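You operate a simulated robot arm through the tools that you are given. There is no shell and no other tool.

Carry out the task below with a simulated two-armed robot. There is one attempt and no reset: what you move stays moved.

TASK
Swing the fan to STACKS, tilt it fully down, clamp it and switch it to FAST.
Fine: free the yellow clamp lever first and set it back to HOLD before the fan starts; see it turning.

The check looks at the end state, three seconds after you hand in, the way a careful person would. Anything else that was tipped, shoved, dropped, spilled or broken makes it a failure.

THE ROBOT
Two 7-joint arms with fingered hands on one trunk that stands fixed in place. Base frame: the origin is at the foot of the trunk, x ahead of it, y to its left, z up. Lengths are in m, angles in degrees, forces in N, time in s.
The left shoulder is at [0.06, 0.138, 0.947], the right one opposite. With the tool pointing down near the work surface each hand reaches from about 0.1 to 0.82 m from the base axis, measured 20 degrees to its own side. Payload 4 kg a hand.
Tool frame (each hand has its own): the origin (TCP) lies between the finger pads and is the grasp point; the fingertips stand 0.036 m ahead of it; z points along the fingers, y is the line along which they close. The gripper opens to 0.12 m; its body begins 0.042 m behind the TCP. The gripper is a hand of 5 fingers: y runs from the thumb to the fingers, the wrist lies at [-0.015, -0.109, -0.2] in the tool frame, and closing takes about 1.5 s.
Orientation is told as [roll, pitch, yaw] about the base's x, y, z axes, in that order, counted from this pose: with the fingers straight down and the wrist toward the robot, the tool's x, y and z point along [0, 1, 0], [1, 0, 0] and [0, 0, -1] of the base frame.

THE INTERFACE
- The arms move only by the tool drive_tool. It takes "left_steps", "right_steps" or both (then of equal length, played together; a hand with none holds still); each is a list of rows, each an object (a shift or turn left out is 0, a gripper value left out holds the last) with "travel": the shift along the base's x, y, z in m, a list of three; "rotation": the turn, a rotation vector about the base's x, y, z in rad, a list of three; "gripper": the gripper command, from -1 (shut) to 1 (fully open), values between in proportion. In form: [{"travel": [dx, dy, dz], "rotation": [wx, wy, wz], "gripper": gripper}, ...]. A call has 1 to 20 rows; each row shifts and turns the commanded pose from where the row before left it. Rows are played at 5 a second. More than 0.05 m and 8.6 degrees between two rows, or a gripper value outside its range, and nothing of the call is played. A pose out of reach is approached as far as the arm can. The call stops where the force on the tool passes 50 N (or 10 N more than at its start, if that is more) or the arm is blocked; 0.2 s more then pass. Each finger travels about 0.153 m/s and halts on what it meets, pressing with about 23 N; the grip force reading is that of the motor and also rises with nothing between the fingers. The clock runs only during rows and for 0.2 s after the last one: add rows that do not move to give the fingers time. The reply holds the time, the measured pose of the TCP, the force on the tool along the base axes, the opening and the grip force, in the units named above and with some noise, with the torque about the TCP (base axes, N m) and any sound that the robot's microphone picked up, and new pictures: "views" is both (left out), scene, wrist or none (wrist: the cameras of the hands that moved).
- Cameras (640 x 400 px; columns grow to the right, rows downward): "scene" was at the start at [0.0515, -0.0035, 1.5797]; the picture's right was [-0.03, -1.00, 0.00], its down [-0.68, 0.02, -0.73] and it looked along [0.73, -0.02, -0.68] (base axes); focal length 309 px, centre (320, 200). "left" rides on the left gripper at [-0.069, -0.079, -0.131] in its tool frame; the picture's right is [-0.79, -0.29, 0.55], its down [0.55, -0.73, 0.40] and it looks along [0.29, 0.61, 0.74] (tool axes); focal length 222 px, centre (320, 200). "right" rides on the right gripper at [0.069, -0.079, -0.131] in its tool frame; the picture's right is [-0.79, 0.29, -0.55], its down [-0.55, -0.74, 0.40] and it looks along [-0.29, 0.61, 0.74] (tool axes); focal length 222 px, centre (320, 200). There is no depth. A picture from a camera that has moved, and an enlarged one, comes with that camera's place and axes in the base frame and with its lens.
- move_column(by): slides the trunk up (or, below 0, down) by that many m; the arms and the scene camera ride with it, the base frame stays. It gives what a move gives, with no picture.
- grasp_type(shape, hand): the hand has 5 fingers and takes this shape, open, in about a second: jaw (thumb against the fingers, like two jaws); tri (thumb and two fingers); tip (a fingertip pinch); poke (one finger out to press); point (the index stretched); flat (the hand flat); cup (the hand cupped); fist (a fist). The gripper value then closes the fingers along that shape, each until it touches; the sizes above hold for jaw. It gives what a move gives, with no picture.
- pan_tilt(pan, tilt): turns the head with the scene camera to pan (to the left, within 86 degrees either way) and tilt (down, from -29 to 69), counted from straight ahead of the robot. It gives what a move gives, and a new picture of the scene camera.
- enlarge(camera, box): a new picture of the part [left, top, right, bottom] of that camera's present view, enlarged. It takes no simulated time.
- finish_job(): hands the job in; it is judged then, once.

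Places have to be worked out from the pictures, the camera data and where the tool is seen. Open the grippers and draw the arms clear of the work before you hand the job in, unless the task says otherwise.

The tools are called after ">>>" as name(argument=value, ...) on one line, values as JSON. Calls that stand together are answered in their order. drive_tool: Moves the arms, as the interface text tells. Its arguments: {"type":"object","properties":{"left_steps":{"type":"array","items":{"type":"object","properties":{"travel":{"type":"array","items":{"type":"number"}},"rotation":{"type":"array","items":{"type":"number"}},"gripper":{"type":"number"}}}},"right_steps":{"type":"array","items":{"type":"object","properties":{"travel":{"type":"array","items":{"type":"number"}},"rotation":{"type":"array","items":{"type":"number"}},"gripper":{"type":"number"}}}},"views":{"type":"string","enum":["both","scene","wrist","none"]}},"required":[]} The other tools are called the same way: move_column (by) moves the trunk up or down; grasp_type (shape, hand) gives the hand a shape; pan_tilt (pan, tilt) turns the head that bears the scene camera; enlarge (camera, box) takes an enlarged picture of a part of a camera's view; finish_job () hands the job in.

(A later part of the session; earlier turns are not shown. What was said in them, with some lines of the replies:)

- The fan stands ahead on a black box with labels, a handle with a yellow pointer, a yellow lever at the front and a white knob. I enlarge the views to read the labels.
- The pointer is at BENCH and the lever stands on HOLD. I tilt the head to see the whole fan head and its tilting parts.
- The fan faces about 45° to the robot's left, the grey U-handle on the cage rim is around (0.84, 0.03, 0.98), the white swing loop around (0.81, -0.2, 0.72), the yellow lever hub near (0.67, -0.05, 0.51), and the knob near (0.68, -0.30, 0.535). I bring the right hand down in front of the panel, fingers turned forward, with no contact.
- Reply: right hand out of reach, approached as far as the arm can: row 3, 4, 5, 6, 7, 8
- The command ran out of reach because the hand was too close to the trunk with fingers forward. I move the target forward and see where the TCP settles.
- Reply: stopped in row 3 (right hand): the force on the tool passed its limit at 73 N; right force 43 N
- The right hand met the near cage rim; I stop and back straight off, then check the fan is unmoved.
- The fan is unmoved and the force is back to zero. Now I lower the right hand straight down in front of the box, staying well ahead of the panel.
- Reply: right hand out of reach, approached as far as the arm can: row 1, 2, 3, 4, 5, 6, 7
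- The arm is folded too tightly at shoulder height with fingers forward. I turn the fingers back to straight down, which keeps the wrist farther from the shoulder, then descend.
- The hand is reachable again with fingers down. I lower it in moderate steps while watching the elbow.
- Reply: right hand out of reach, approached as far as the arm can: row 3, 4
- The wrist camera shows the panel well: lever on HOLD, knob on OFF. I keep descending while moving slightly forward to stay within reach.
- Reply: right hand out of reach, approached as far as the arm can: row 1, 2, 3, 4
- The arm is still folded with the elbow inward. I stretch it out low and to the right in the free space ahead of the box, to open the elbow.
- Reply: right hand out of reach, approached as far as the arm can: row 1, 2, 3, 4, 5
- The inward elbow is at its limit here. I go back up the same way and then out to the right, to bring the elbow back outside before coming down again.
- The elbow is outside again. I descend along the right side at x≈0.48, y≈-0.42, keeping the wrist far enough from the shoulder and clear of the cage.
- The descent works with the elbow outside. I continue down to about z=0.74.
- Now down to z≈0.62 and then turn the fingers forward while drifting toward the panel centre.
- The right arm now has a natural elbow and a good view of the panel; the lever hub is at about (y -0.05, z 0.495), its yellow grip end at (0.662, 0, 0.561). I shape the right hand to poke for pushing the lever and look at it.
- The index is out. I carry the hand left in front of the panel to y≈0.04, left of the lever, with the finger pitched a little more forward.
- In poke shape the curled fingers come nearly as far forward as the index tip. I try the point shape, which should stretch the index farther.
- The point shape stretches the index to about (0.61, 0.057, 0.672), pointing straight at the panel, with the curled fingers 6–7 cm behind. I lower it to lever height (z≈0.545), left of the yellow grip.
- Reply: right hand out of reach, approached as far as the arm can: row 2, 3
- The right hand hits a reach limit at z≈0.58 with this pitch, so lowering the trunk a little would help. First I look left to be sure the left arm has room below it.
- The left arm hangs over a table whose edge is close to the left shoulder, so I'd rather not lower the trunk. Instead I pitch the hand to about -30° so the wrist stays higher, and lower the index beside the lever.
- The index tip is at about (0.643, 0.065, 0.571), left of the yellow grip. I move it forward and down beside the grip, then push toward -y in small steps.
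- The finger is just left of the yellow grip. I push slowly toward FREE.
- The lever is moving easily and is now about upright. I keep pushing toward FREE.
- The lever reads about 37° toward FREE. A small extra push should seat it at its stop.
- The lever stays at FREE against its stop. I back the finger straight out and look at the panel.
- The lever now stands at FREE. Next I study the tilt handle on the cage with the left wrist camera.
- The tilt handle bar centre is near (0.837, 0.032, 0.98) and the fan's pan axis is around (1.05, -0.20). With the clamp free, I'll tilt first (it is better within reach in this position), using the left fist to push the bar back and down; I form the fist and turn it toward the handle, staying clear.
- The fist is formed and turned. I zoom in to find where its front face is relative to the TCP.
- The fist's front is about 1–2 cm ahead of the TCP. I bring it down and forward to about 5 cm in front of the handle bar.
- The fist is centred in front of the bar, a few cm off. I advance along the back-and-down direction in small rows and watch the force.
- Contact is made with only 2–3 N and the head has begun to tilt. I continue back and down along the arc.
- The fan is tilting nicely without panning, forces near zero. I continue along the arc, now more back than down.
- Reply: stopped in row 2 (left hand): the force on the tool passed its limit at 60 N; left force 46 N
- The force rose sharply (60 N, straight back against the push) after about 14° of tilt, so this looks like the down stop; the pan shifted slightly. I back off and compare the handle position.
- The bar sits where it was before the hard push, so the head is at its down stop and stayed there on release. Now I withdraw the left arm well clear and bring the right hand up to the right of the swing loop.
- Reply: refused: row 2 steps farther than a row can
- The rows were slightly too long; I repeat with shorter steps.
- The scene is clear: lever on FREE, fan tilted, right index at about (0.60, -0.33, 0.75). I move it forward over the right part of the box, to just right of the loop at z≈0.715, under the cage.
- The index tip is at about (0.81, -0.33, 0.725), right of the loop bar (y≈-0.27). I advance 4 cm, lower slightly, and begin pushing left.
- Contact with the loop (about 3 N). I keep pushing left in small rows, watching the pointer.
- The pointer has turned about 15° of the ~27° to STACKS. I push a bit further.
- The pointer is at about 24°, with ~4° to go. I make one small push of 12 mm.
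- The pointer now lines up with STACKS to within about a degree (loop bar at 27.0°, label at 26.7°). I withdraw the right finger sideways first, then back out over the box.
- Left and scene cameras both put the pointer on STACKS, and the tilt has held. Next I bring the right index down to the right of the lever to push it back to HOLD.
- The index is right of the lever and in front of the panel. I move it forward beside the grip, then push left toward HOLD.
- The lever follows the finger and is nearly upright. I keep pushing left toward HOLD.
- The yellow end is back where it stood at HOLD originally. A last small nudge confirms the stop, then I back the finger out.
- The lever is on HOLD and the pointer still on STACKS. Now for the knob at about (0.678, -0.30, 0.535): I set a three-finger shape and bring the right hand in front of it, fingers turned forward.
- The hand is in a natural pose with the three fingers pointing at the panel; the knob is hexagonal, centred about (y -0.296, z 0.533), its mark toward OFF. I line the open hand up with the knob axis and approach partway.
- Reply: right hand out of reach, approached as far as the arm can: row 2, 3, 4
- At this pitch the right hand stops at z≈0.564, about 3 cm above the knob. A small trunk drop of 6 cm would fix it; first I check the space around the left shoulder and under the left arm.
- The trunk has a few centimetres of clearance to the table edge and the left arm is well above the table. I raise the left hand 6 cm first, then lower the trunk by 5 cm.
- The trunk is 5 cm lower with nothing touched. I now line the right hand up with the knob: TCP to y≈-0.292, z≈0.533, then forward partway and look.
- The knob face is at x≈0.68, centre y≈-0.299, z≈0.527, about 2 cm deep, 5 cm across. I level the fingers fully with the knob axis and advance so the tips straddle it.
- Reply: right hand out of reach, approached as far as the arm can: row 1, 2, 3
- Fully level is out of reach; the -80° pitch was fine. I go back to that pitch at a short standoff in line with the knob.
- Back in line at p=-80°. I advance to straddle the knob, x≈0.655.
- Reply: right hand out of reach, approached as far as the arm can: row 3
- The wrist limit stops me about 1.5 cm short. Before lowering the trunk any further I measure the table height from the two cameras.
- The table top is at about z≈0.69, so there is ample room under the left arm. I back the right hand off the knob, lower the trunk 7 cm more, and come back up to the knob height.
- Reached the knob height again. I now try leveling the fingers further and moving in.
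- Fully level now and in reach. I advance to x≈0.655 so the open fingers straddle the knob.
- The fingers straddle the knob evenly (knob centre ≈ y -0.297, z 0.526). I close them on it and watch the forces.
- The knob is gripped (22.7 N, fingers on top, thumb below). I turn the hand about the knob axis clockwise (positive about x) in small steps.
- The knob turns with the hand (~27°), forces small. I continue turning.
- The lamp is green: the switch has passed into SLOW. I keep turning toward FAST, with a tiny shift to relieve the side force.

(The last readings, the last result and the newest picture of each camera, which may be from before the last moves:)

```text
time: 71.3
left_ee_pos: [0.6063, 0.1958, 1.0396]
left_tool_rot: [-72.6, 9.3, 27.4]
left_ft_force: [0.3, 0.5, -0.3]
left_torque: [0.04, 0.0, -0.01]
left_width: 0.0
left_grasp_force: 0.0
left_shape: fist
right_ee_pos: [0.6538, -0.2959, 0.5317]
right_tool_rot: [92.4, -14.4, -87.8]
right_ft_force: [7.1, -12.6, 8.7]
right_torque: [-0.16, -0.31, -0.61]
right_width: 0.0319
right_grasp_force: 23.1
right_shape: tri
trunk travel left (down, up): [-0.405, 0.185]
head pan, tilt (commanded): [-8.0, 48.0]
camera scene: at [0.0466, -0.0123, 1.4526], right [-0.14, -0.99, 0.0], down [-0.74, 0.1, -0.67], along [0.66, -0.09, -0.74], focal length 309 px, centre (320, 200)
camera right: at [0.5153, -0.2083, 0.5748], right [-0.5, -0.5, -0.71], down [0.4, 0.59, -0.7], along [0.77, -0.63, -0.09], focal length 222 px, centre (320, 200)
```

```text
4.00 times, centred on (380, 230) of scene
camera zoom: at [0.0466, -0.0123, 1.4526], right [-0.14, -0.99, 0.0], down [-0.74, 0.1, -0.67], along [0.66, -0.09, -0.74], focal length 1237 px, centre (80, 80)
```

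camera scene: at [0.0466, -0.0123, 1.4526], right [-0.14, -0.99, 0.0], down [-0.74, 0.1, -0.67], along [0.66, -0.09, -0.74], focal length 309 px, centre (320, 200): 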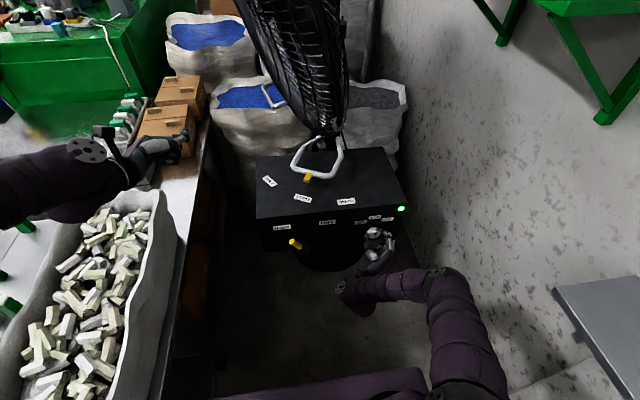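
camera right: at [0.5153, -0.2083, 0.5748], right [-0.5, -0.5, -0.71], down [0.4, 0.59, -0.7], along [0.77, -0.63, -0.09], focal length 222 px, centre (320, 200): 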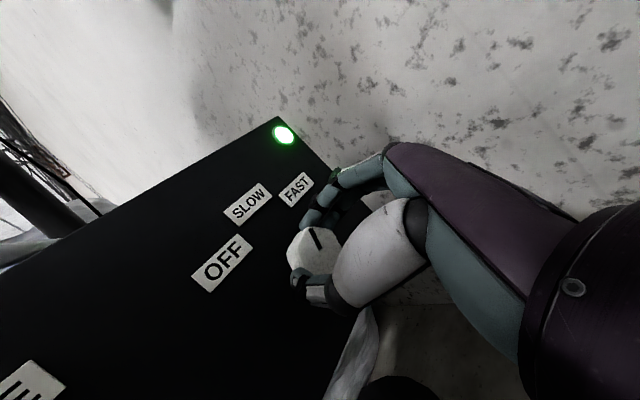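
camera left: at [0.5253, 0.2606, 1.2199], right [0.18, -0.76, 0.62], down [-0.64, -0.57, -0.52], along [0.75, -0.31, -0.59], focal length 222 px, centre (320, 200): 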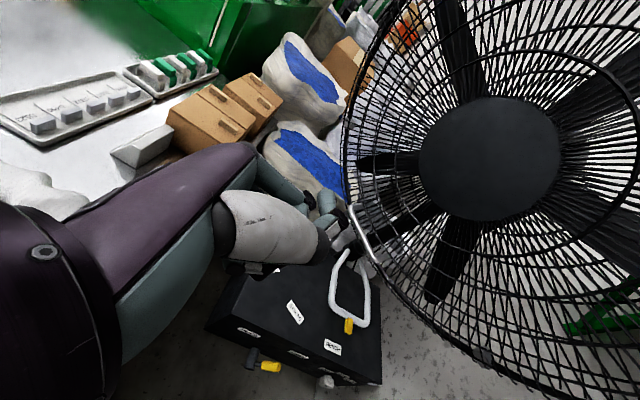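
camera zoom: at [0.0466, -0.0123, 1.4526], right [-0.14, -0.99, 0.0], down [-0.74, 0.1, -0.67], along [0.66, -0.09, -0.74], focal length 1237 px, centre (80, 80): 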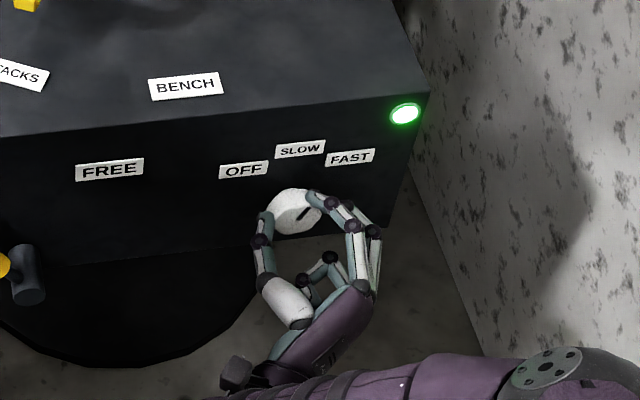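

About 76° turned; FAST appears to lie at roughly 88–90° from OFF. I turn the last 12–13°.

>>> drive_tool(right_steps=[{"travel": [0, -0.001, 0.0], "rotation": [0.12, 0, 0], "gripper": -1.0}, {"travel": [0, -0.001, 0.0], "rotation": [0.1, 0, 0], "gripper": -1.0}], views="both")

>>> enlarge(camera="right", box=[180, 90, 440, 280])

>>> enlarge(camera="scene", box=[330, 190, 430, 265])

```text
time: 71.9
left_ee_pos: [0.6057, 0.1959, 1.0396]
left_tool_rot: [-72.6, 9.3, 27.4]
left_ft_force: [-0.1, 0.1, 0.9]
left_torque: [0.02, 0.01, -0.01]
left_width: 0.0
left_grasp_force: 0.1
left_shape: fist
right_ee_pos: [0.6533, -0.2981, 0.5326]
right_tool_rot: [92.8, -2.0, -88.0]
right_ft_force: [4.9, -14.8, 8.1]
right_torque: [-0.12, -0.27, -0.7]
right_width: 0.0322
right_grasp_force: 23.3
right_shape: tri
trunk travel left (down, up): [-0.405, 0.185]
head pan, tilt (commanded): [-8.0, 48.0]
camera scene: at [0.0464, -0.0124, 1.4527], right [-0.14, -0.99, 0.0], down [-0.74, 0.1, -0.67], along [0.66, -0.09, -0.74], focal length 309 px, centre (320, 200)
camera right: at [0.5154, -0.2211, 0.5927], right [-0.5, -0.34, -0.8], down [0.4, 0.73, -0.55], along [0.77, -0.59, -0.23], focal length 222 px, centre (320, 200)
```

scene: 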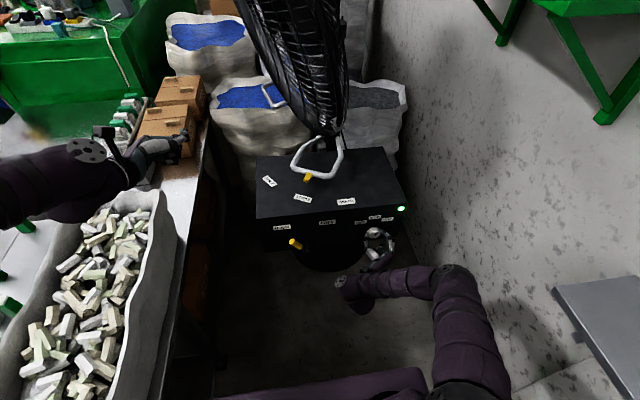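
right: 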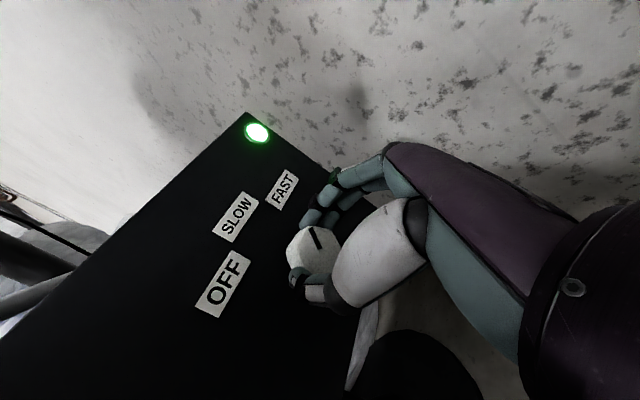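

```text
2.11 times, centred on (310, 185) of right
camera zoom: at [0.5154, -0.2211, 0.5927], right [-0.5, -0.34, -0.8], down [0.4, 0.73, -0.55], along [0.77, -0.59, -0.23], focal length 468 px, centre (341, 232)
```

zoom: 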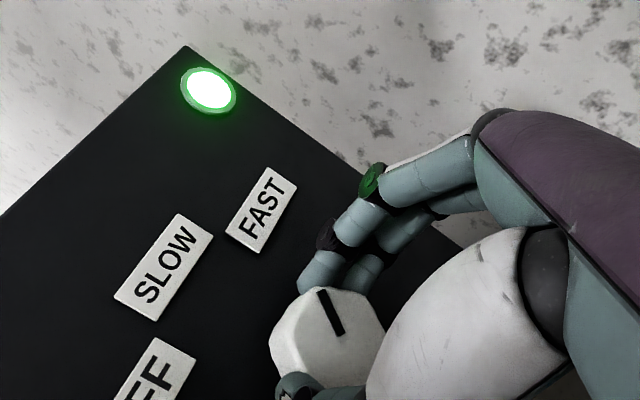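

```text
5.33 times, centred on (380, 228) of scene
camera zoom: at [0.0464, -0.0124, 1.4527], right [-0.14, -0.99, 0.0], down [-0.74, 0.1, -0.67], along [0.66, -0.09, -0.74], focal length 1650 px, centre (0, 53)
```

zoom: 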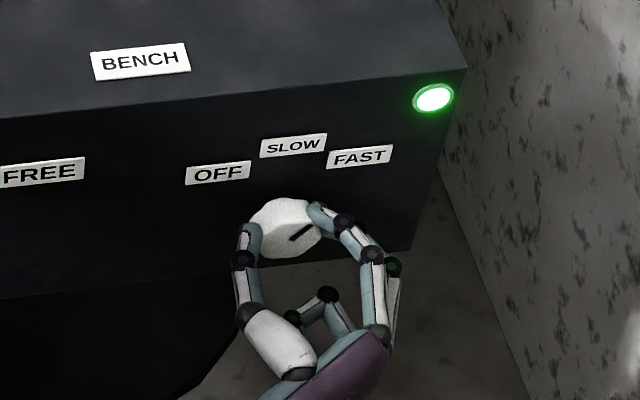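

The mark points at FAST within a few degrees. I turn about 4° more to seat it, watching torque for an end stop.

>>> drive_tool(right_steps=[{"travel": [0, -0.001, 0.0], "rotation": [0.06, 0, 0], "gripper": -1.0}, {"gripper": -1.0}], views="wrist")

>>> enlarge(camera="scene", box=[340, 200, 420, 260])

```text
time: 72.5
left_ee_pos: [0.6073, 0.1961, 1.0388]
left_tool_rot: [-72.5, 9.3, 27.4]
left_ft_force: [-1.0, 0.0, -0.4]
left_torque: [0.01, 0.02, 0.0]
left_width: 0.0
left_grasp_force: 0.1
left_shape: fist
right_ee_pos: [0.6546, -0.2972, 0.5315]
right_tool_rot: [92.9, 1.4, -87.8]
right_ft_force: [4.7, -14.2, 7.2]
right_torque: [-0.13, -0.16, -0.68]
right_width: 0.0325
right_grasp_force: 23.6
right_shape: tri
trunk travel left (down, up): [-0.405, 0.185]
head pan, tilt (commanded): [-8.0, 48.0]
camera right: at [0.5154, -0.2255, 0.5971], right [-0.5, -0.29, -0.82], down [0.4, 0.76, -0.51], along [0.77, -0.58, -0.26], focal length 222 px, centre (320, 200)
```

right: 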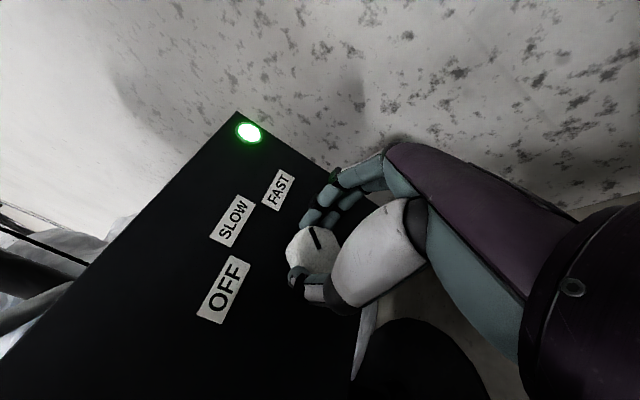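

```text
6.67 times, centred on (380, 230) of scene
camera zoom: at [0.0464, -0.0123, 1.4527], right [-0.14, -0.99, 0.0], down [-0.74, 0.1, -0.67], along [0.66, -0.09, -0.74], focal length 2062 px, centre (-80, 0)
```

zoom: 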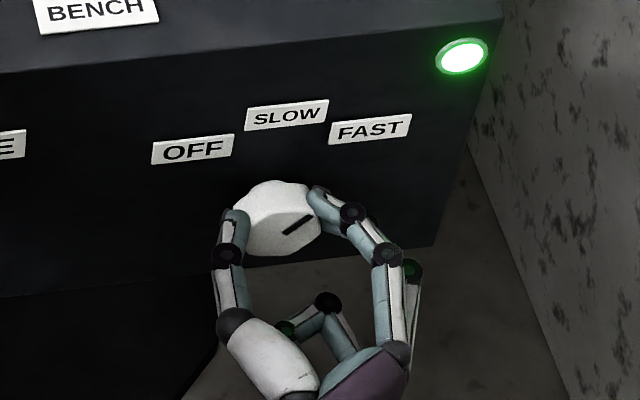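

The mark now stands at about 45°, on FAST, and the lamp is lit. I open the fingers and back straight away from the knob.

>>> drive_tool(right_steps=[{"travel": [0, -0.002, 0.001], "gripper": -0.6}, {"gripper": -0.2}, {"gripper": 0.3}, {"gripper": 0.8}, {"gripper": 1.0}, {"gripper": 1.0}], views="none")

>>> drive_tool(right_steps=[{"travel": [-0.03, 0, 0]}, {"travel": [-0.03, 0, 0]}, {"travel": [-0.02, 0, 0]}], views="both")

>>> enlarge(camera="scene", box=[340, 200, 420, 260])

>>> enlarge(camera="right", box=[120, 60, 440, 300])

```text
time: 73.9
left_ee_pos: [0.6065, 0.1966, 1.0381]
left_tool_rot: [-72.6, 9.3, 27.4]
left_ft_force: [0.0, 0.5, -0.7]
left_torque: [0.0, 0.01, 0.0]
left_width: 0.0001
left_grasp_force: 0.0
left_shape: fist
right_ee_pos: [0.6528, -0.2997, 0.532]
right_tool_rot: [92.9, 1.5, -87.9]
right_ft_force: [-0.3, 0.8, -0.3]
right_torque: [0.01, 0.02, -0.01]
right_width: 0.1196
right_grasp_force: 0.0
right_shape: tri
trunk travel left (down, up): [-0.405, 0.185]
head pan, tilt (commanded): [-8.0, 48.0]
```

```text
time: 74.7
left_ee_pos: [0.6075, 0.1972, 1.0397]
left_tool_rot: [-72.7, 9.4, 27.4]
left_ft_force: [-0.2, -0.3, -0.3]
left_torque: [-0.02, 0.0, 0.01]
left_width: 0.0
left_grasp_force: 0.0
left_shape: fist
right_ee_pos: [0.5743, -0.3005, 0.5329]
right_tool_rot: [92.9, 1.4, -87.9]
right_ft_force: [-0.2, 1.3, -0.6]
right_torque: [-0.02, -0.01, 0.01]
right_width: 0.1195
right_grasp_force: 0.1
right_shape: tri
trunk travel left (down, up): [-0.405, 0.185]
head pan, tilt (commanded): [-8.0, 48.0]
camera scene: at [0.0468, -0.0119, 1.4527], right [-0.14, -0.99, 0.0], down [-0.74, 0.1, -0.67], along [0.66, -0.09, -0.74], focal length 309 px, centre (320, 200)
camera right: at [0.4359, -0.2271, 0.5979], right [-0.5, -0.29, -0.82], down [0.4, 0.76, -0.51], along [0.77, -0.58, -0.26], focal length 222 px, centre (320, 200)
```

scene: 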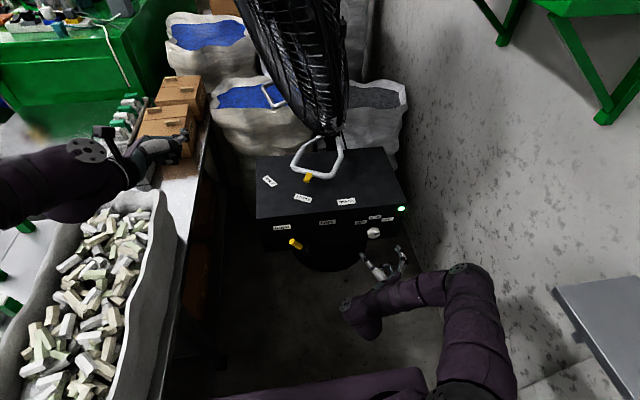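
right: 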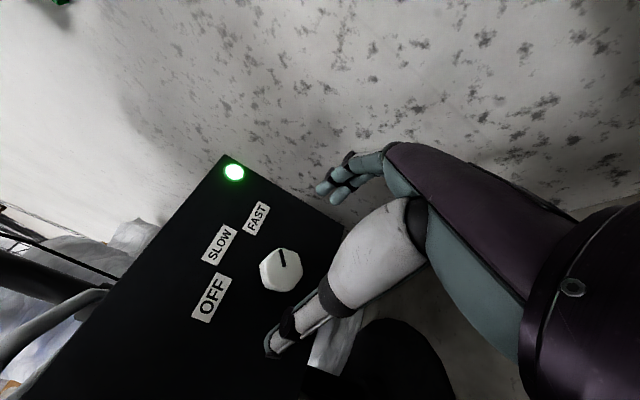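

```text
6.67 times, centred on (380, 230) of scene
camera zoom: at [0.0468, -0.0119, 1.4527], right [-0.14, -0.99, 0.0], down [-0.74, 0.1, -0.67], along [0.66, -0.09, -0.74], focal length 2062 px, centre (-80, 0)
```

zoom: 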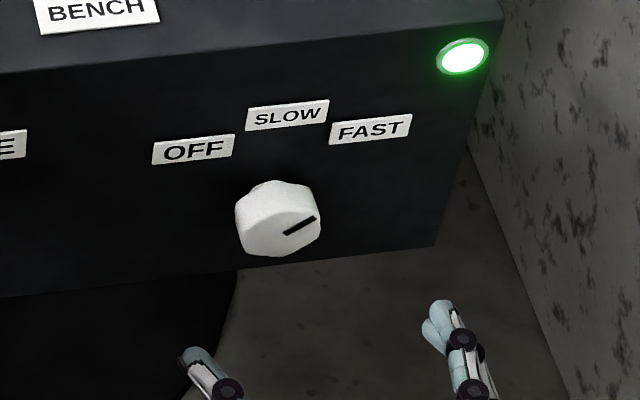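

```text
1.67 times, centred on (280, 180) of right
camera zoom: at [0.4359, -0.2271, 0.5979], right [-0.5, -0.29, -0.82], down [0.4, 0.76, -0.51], along [0.77, -0.58, -0.26], focal length 370 px, centre (387, 233)
```

zoom: 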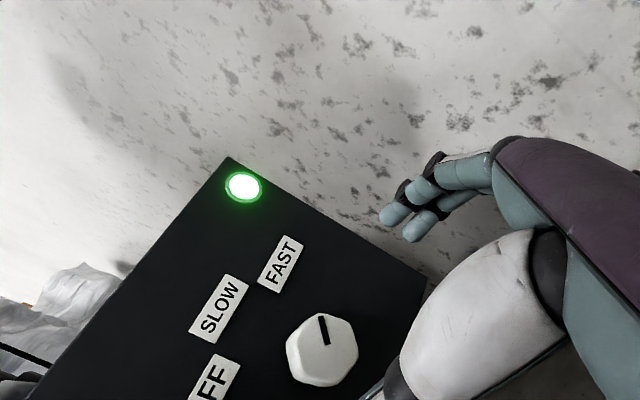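

The knob has settled on FAST and the lamp is green. I look at the fan head to see whether it is turning.

>>> pan_tilt(pan=-3, tilt=25)

>>> enlarge(camera="scene", box=[200, 40, 440, 260])

>>> enlarge(camera="left", box=[300, 0, 640, 400])

```text
time: 75.6
left_ee_pos: [0.606, 0.1965, 1.0385]
left_tool_rot: [-72.6, 9.3, 27.4]
left_ft_force: [0.2, -0.3, -0.2]
left_torque: [0.0, 0.02, -0.01]
left_width: 0.0
left_grasp_force: 0.1
left_shape: fist
right_ee_pos: [0.5756, -0.2995, 0.5315]
right_tool_rot: [92.9, 1.5, -87.9]
right_ft_force: [-0.1, 0.0, 0.0]
right_torque: [0.03, 0.04, -0.01]
right_width: 0.1196
right_grasp_force: 0.0
right_shape: tri
trunk travel left (down, up): [-0.405, 0.185]
head pan, tilt (commanded): [-3.0, 25.0]
camera scene: at [0.0608, -0.0057, 1.4874], right [-0.05, -1.0, 0.0], down [-0.42, 0.02, -0.91], along [0.9, -0.05, -0.42], focal length 309 px, centre (320, 200)
```

scene: 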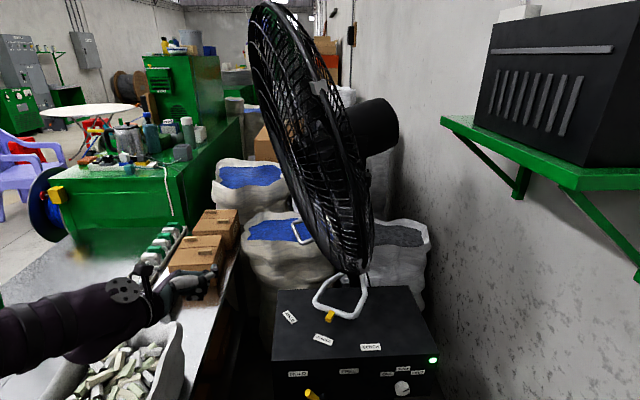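

```text
1.82 times, centred on (320, 150) of scene
camera zoom: at [0.0608, -0.0057, 1.4874], right [-0.05, -1.0, 0.0], down [-0.42, 0.02, -0.91], along [0.9, -0.05, -0.42], focal length 562 px, centre (320, 291)
```

zoom: 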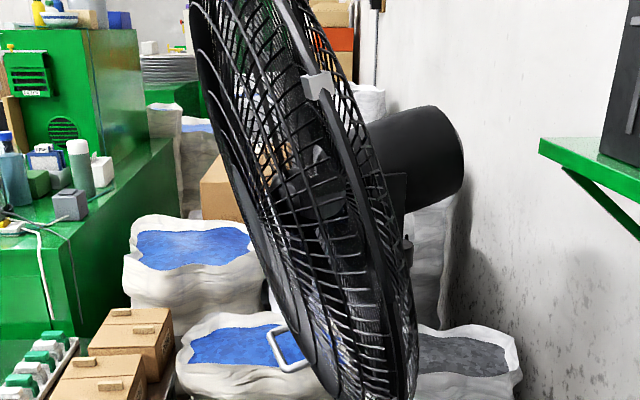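

```text
1.00 times, centred on (470, 200) of left (not enlarged: the box is as wide or as high as the picture)
camera zoom: at [0.505, 0.2614, 1.1569], right [0.18, -0.76, 0.62], down [-0.64, -0.57, -0.52], along [0.75, -0.31, -0.59], focal length 222 px, centre (170, 200)
```

zoom: 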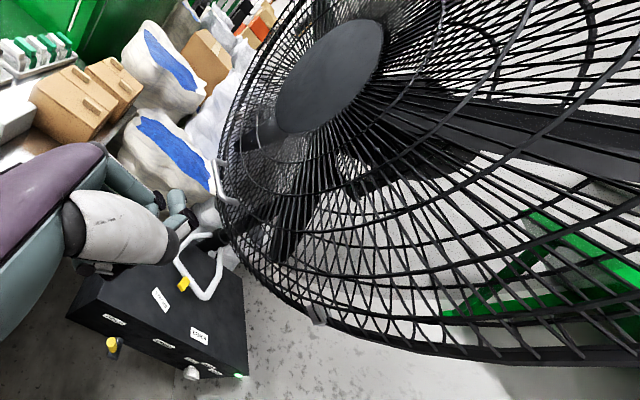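

The fan faces the STACKS side with its top leaning forward. I retreat both hands further and take another left-camera picture to compare blade positions.

>>> drive_tool(left_steps=[{"travel": [-0.02, 0.01, 0.02]}, {"travel": [-0.02, 0.01, 0.02]}, {"travel": [-0.02, 0.01, 0.02]}], right_steps=[{"travel": [-0.03, 0, 0]}, {"travel": [-0.03, 0, 0]}, {"travel": [-0.02, 0, 0]}], views="both")

>>> enlarge(camera="left", box=[300, 0, 640, 400])

>>> enlarge(camera="scene", box=[200, 40, 440, 260])

```text
time: 76.4
left_ee_pos: [0.5456, 0.228, 1.1006]
left_tool_rot: [-72.6, 9.3, 27.4]
left_ft_force: [0.2, -0.3, -0.2]
left_torque: [-0.02, -0.01, -0.01]
left_width: 0.0
left_grasp_force: 0.2
left_shape: fist
right_ee_pos: [0.4931, -0.3001, 0.5326]
right_tool_rot: [93.0, 1.4, -87.8]
right_ft_force: [-0.3, 0.7, 0.1]
right_torque: [0.01, 0.0, 0.02]
right_width: 0.1196
right_grasp_force: 0.1
right_shape: tri
trunk travel left (down, up): [-0.405, 0.185]
head pan, tilt (commanded): [-3.0, 25.0]
camera scene: at [0.0602, -0.0061, 1.4875], right [-0.05, -1.0, 0.0], down [-0.42, 0.02, -0.91], along [0.91, -0.05, -0.42], focal length 309 px, centre (320, 200)
camera right: at [0.3549, -0.2279, 0.5981], right [-0.5, -0.29, -0.82], down [0.4, 0.76, -0.51], along [0.77, -0.58, -0.26], focal length 222 px, centre (320, 200)
camera left: at [0.4443, 0.2918, 1.2184], right [0.18, -0.76, 0.62], down [-0.64, -0.57, -0.52], along [0.75, -0.31, -0.59], focal length 222 px, centre (320, 200)
```

scene: 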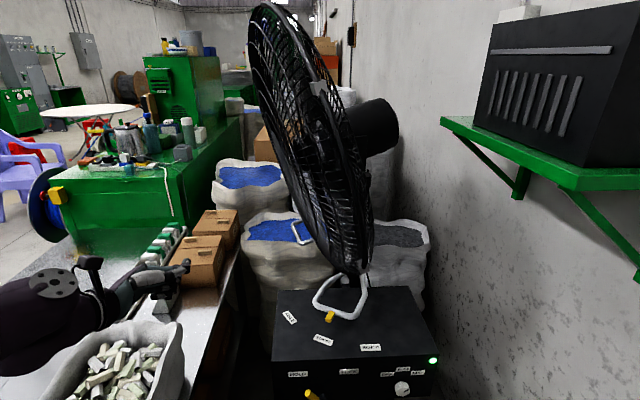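
right: 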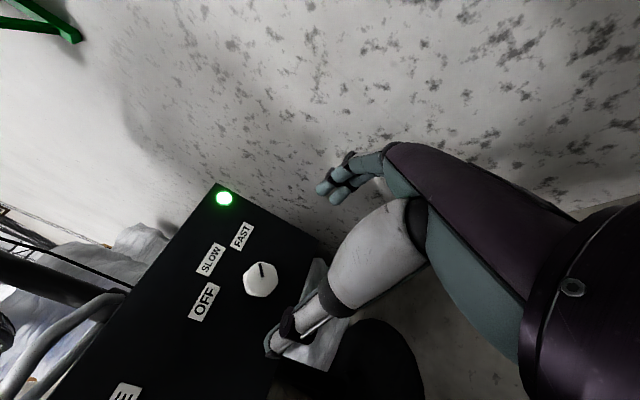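
left: 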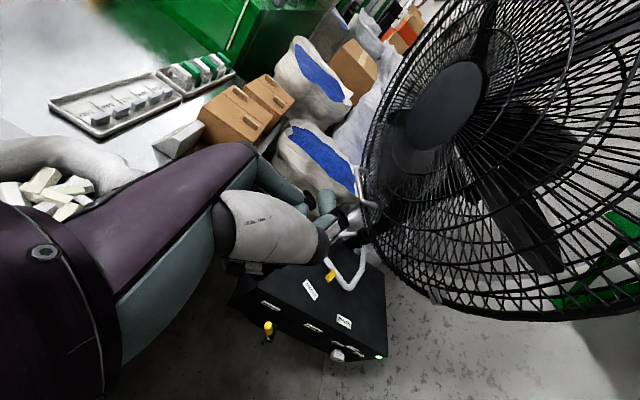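

```text
1.00 times, centred on (470, 200) of left (not enlarged: the box is as wide or as high as the picture)
camera zoom: at [0.4443, 0.2918, 1.2184], right [0.18, -0.76, 0.62], down [-0.64, -0.57, -0.52], along [0.75, -0.31, -0.59], focal length 222 px, centre (170, 200)
```

zoom: 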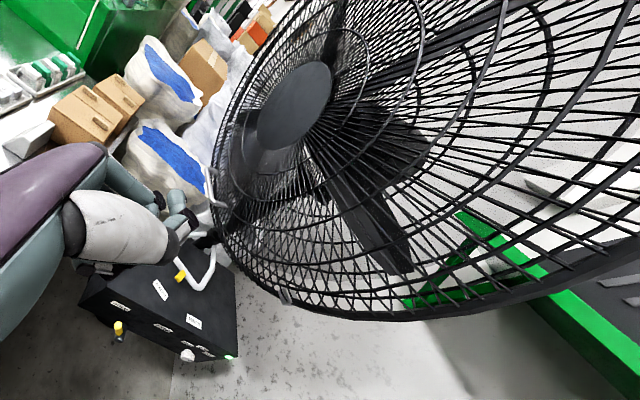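

```text
1.82 times, centred on (320, 150) of scene
camera zoom: at [0.0602, -0.0061, 1.4875], right [-0.05, -1.0, 0.0], down [-0.42, 0.02, -0.91], along [0.91, -0.05, -0.42], focal length 562 px, centre (320, 291)
```

zoom: 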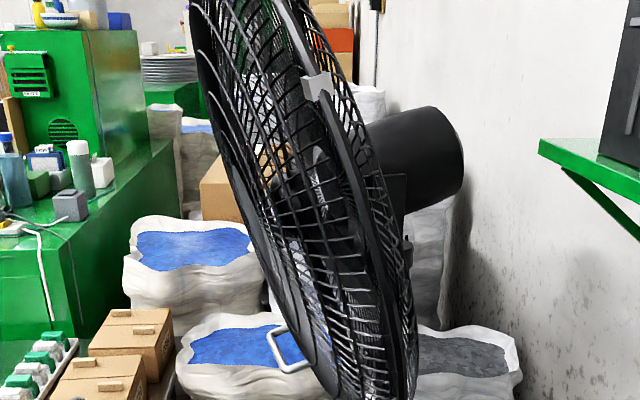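

The blades are at clearly different angles between the two pictures, so the fan is turning. I check the knob, lever and pointer once more in close-up.

>>> enlarge(camera="right", box=[170, 170, 330, 320])

>>> pan_tilt(pan=-8, tilt=48)

>>> enlarge(camera="scene", box=[350, 205, 410, 250])

>>> enlarge(camera="scene", box=[240, 120, 420, 270])

```text
2.67 times, centred on (250, 245) of right
camera zoom: at [0.3549, -0.2279, 0.5981], right [-0.5, -0.29, -0.82], down [0.4, 0.76, -0.51], along [0.77, -0.58, -0.26], focal length 592 px, centre (507, 80)
```

zoom: 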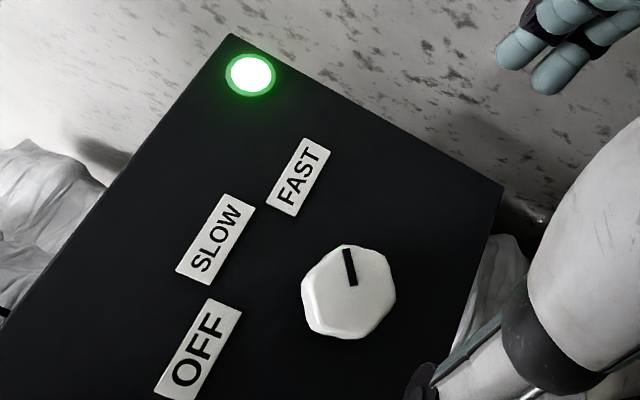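

```text
time: 77.3
left_ee_pos: [0.547, 0.2277, 1.099]
left_tool_rot: [-72.6, 9.3, 27.4]
left_ft_force: [0.2, -0.4, -0.1]
left_torque: [-0.01, 0.0, 0.0]
left_width: 0.0
left_grasp_force: 0.0
left_shape: fist
right_ee_pos: [0.4941, -0.3006, 0.5321]
right_tool_rot: [92.9, 1.4, -87.8]
right_ft_force: [0.3, 0.2, 0.0]
right_torque: [0.03, 0.02, 0.02]
right_width: 0.12
right_grasp_force: 0.1
right_shape: tri
trunk travel left (down, up): [-0.405, 0.185]
head pan, tilt (commanded): [-8.0, 48.0]
camera scene: at [0.0468, -0.0119, 1.4528], right [-0.14, -0.99, 0.0], down [-0.74, 0.1, -0.67], along [0.66, -0.09, -0.74], focal length 309 px, centre (320, 200)
```

scene: 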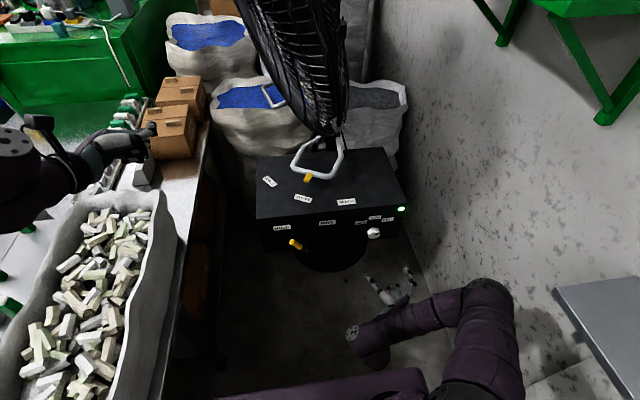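

```text
8.89 times, centred on (380, 228) of scene
camera zoom: at [0.0468, -0.0119, 1.4528], right [-0.14, -0.99, 0.0], down [-0.74, 0.1, -0.67], along [0.66, -0.09, -0.74], focal length 2750 px, centre (-213, -44)
```

zoom: 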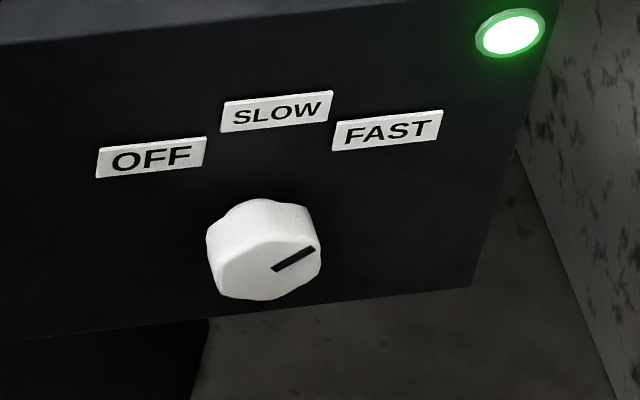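

```text
2.67 times, centred on (330, 195) of scene
camera zoom: at [0.0468, -0.0119, 1.4528], right [-0.14, -0.99, 0.0], down [-0.74, 0.1, -0.67], along [0.66, -0.09, -0.74], focal length 825 px, centre (293, 213)
```

zoom: 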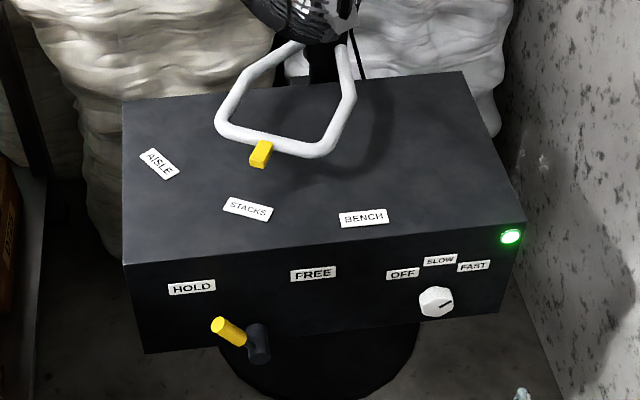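

Knob on FAST, lever on HOLD, pointer on STACKS, lamp green. I double-check the tilt by locating the handle again in both cameras.

>>> enlarge(camera="scene", box=[220, 50, 360, 150])

>>> enlarge(camera="left", box=[290, 120, 450, 240])

```text
4.00 times, centred on (290, 100) of scene
camera zoom: at [0.0468, -0.0119, 1.4528], right [-0.14, -0.99, 0.0], down [-0.74, 0.1, -0.67], along [0.66, -0.09, -0.74], focal length 1237 px, centre (440, 600)
```

zoom: 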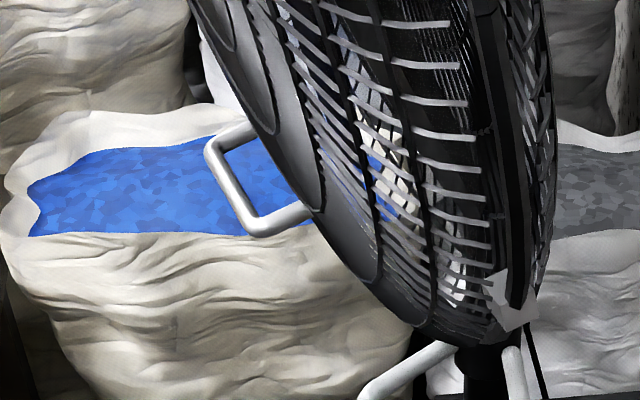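

```text
3.33 times, centred on (370, 180) of left
camera zoom: at [0.445, 0.2922, 1.2178], right [0.18, -0.76, 0.62], down [-0.64, -0.57, -0.52], along [0.75, -0.31, -0.59], focal length 740 px, centre (153, 267)
```

zoom: 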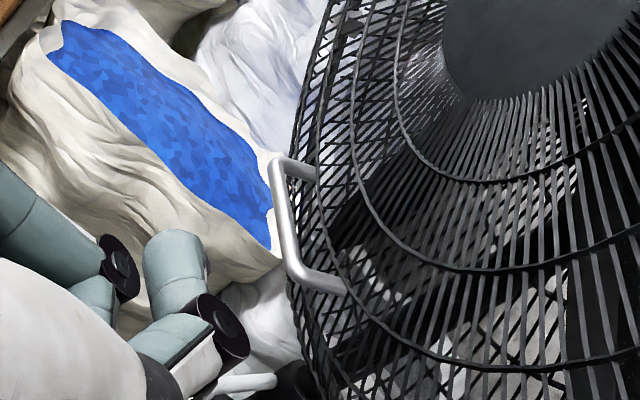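

The handle sits at z≈0.93, 8 cm farther back than at the start, so the tilt has stayed at its down stop through the swing. I open the left hand and draw both arms a little farther back.

>>> drive_tool(left_steps=[{"travel": [-0.02, 0.015, 0.03]}, {"travel": [-0.02, 0.015, 0.03]}], right_steps=[{"travel": [-0.02, -0.01, 0.0], "gripper": 1.0}, {"travel": [-0.02, -0.01, 0.0], "gripper": 1.0}], views="none")

>>> grasp_type(hand="left", shape="jaw")

>>> pan_tilt(pan=-3, tilt=36)

>>> enlarge(camera="scene", box=[230, 150, 450, 320])

>>> enlarge(camera="left", box=[300, 0, 640, 400])

```text
time: 77.9
left_ee_pos: [0.5071, 0.2582, 1.1597]
left_tool_rot: [-72.7, 9.4, 27.4]
left_ft_force: [-0.9, 0.1, 0.3]
left_torque: [-0.02, 0.02, 0.0]
left_width: 0.0
left_grasp_force: 0.0
left_shape: fist
right_ee_pos: [0.4541, -0.3197, 0.5321]
right_tool_rot: [92.8, 1.4, -87.9]
right_ft_force: [0.7, -0.5, 0.7]
right_torque: [0.0, 0.03, -0.02]
right_width: 0.1197
right_grasp_force: 0.0
right_shape: tri
trunk travel left (down, up): [-0.405, 0.185]
head pan, tilt (commanded): [-8.0, 48.0]
```

```text
time: 78.8
left_ee_pos: [0.5072, 0.2591, 1.1604]
left_tool_rot: [-72.6, 9.3, 27.4]
left_ft_force: [-0.1, 0.5, -0.4]
left_torque: [-0.01, 0.01, -0.04]
left_width: 0.1197
left_grasp_force: 0.0
left_shape: jaw
right_ee_pos: [0.4545, -0.3203, 0.5315]
right_tool_rot: [92.9, 1.4, -87.8]
right_ft_force: [-0.6, -0.4, -0.1]
right_torque: [0.02, 0.0, 0.02]
right_width: 0.1198
right_grasp_force: 0.0
right_shape: tri
trunk travel left (down, up): [-0.405, 0.185]
head pan, tilt (commanded): [-8.0, 48.0]
```

```text
time: 79.5
left_ee_pos: [0.5071, 0.2572, 1.1599]
left_tool_rot: [-72.6, 9.3, 27.3]
left_ft_force: [0.5, 0.2, 0.3]
left_torque: [-0.01, 0.02, -0.02]
left_width: 0.1196
left_grasp_force: 0.1
left_shape: jaw
right_ee_pos: [0.455, -0.3199, 0.5319]
right_tool_rot: [93.0, 1.4, -87.8]
right_ft_force: [-0.8, 0.2, 0.1]
right_torque: [0.02, -0.01, -0.01]
right_width: 0.1195
right_grasp_force: 0.0
right_shape: tri
trunk travel left (down, up): [-0.405, 0.185]
head pan, tilt (commanded): [-3.0, 36.0]
camera scene: at [0.0561, -0.0055, 1.4701], right [-0.05, -1.0, 0.0], down [-0.59, 0.03, -0.81], along [0.81, -0.04, -0.59], focal length 309 px, centre (320, 200)
```

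scene: 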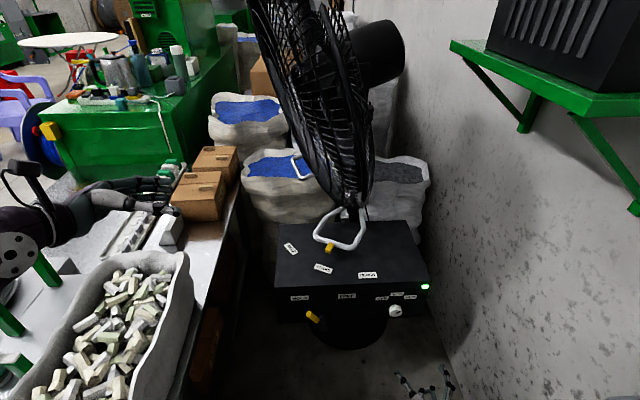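

```text
2.35 times, centred on (340, 235) of scene
camera zoom: at [0.0561, -0.0055, 1.4701], right [-0.05, -1.0, 0.0], down [-0.59, 0.03, -0.81], along [0.81, -0.04, -0.59], focal length 728 px, centre (273, 118)
```

zoom: 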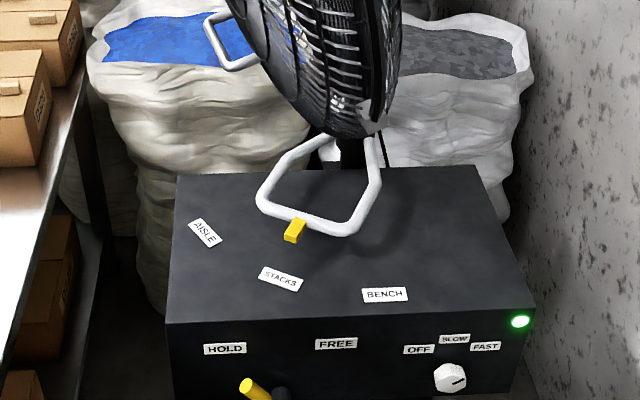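

```text
1.00 times, centred on (470, 200) of left (not enlarged: the box is as wide or as high as the picture)
camera zoom: at [0.4053, 0.3223, 1.2775], right [0.18, -0.76, 0.62], down [-0.64, -0.57, -0.52], along [0.75, -0.31, -0.59], focal length 222 px, centre (170, 200)
```

zoom: 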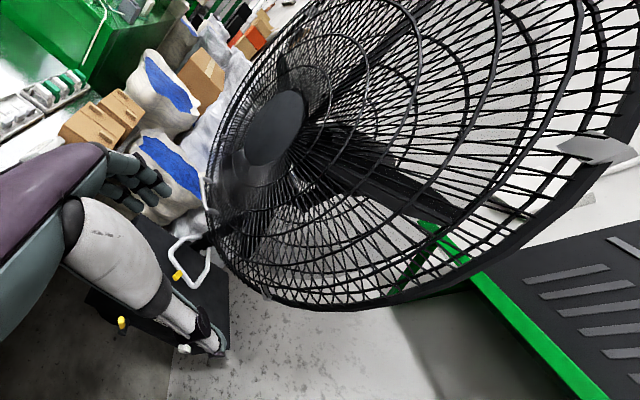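

The blades have moved again, so the fan is turning. The pointer is on STACKS, the head is at its down stop, the lever is on HOLD, the knob is on FAST with the lamp lit, and both hands are open and clear, so I hand in.

>>> finish_job()

```text
The job is handed in.
```

The fan is pointed at STACKS, tilted down, clamped and running on FAST, and I've handed the job in.

- **Clamp:** I set the lever to FREE first and back to HOLD before switching the fan on.
- **Swing:** The pointer lines up with STACKS to within about a degree. I tilted before swinging because the tilt handle was easier to reach that way.
- **Tilt:** I pushed the head down until it stopped hard. The handle was in the same place after the swing. I judged "fully down" from that stop, because there is no tilt marking to read.
- **Switch:** The knob mark points at FAST and the green lamp is lit. The blades were at different angles in successive pictures, so the fan is turning. I didn't measure its speed.
- **Contacts:** While getting into position, the right hand bumped the near side of the fan cage at 73 N. The fan did not move. The hard stop at the end of the tilt reached 60 N. I saw nothing else touched or displaced.

I also lowered the trunk 12 cm to reach the knob and left it there. Both hands are open and clear of the fan.
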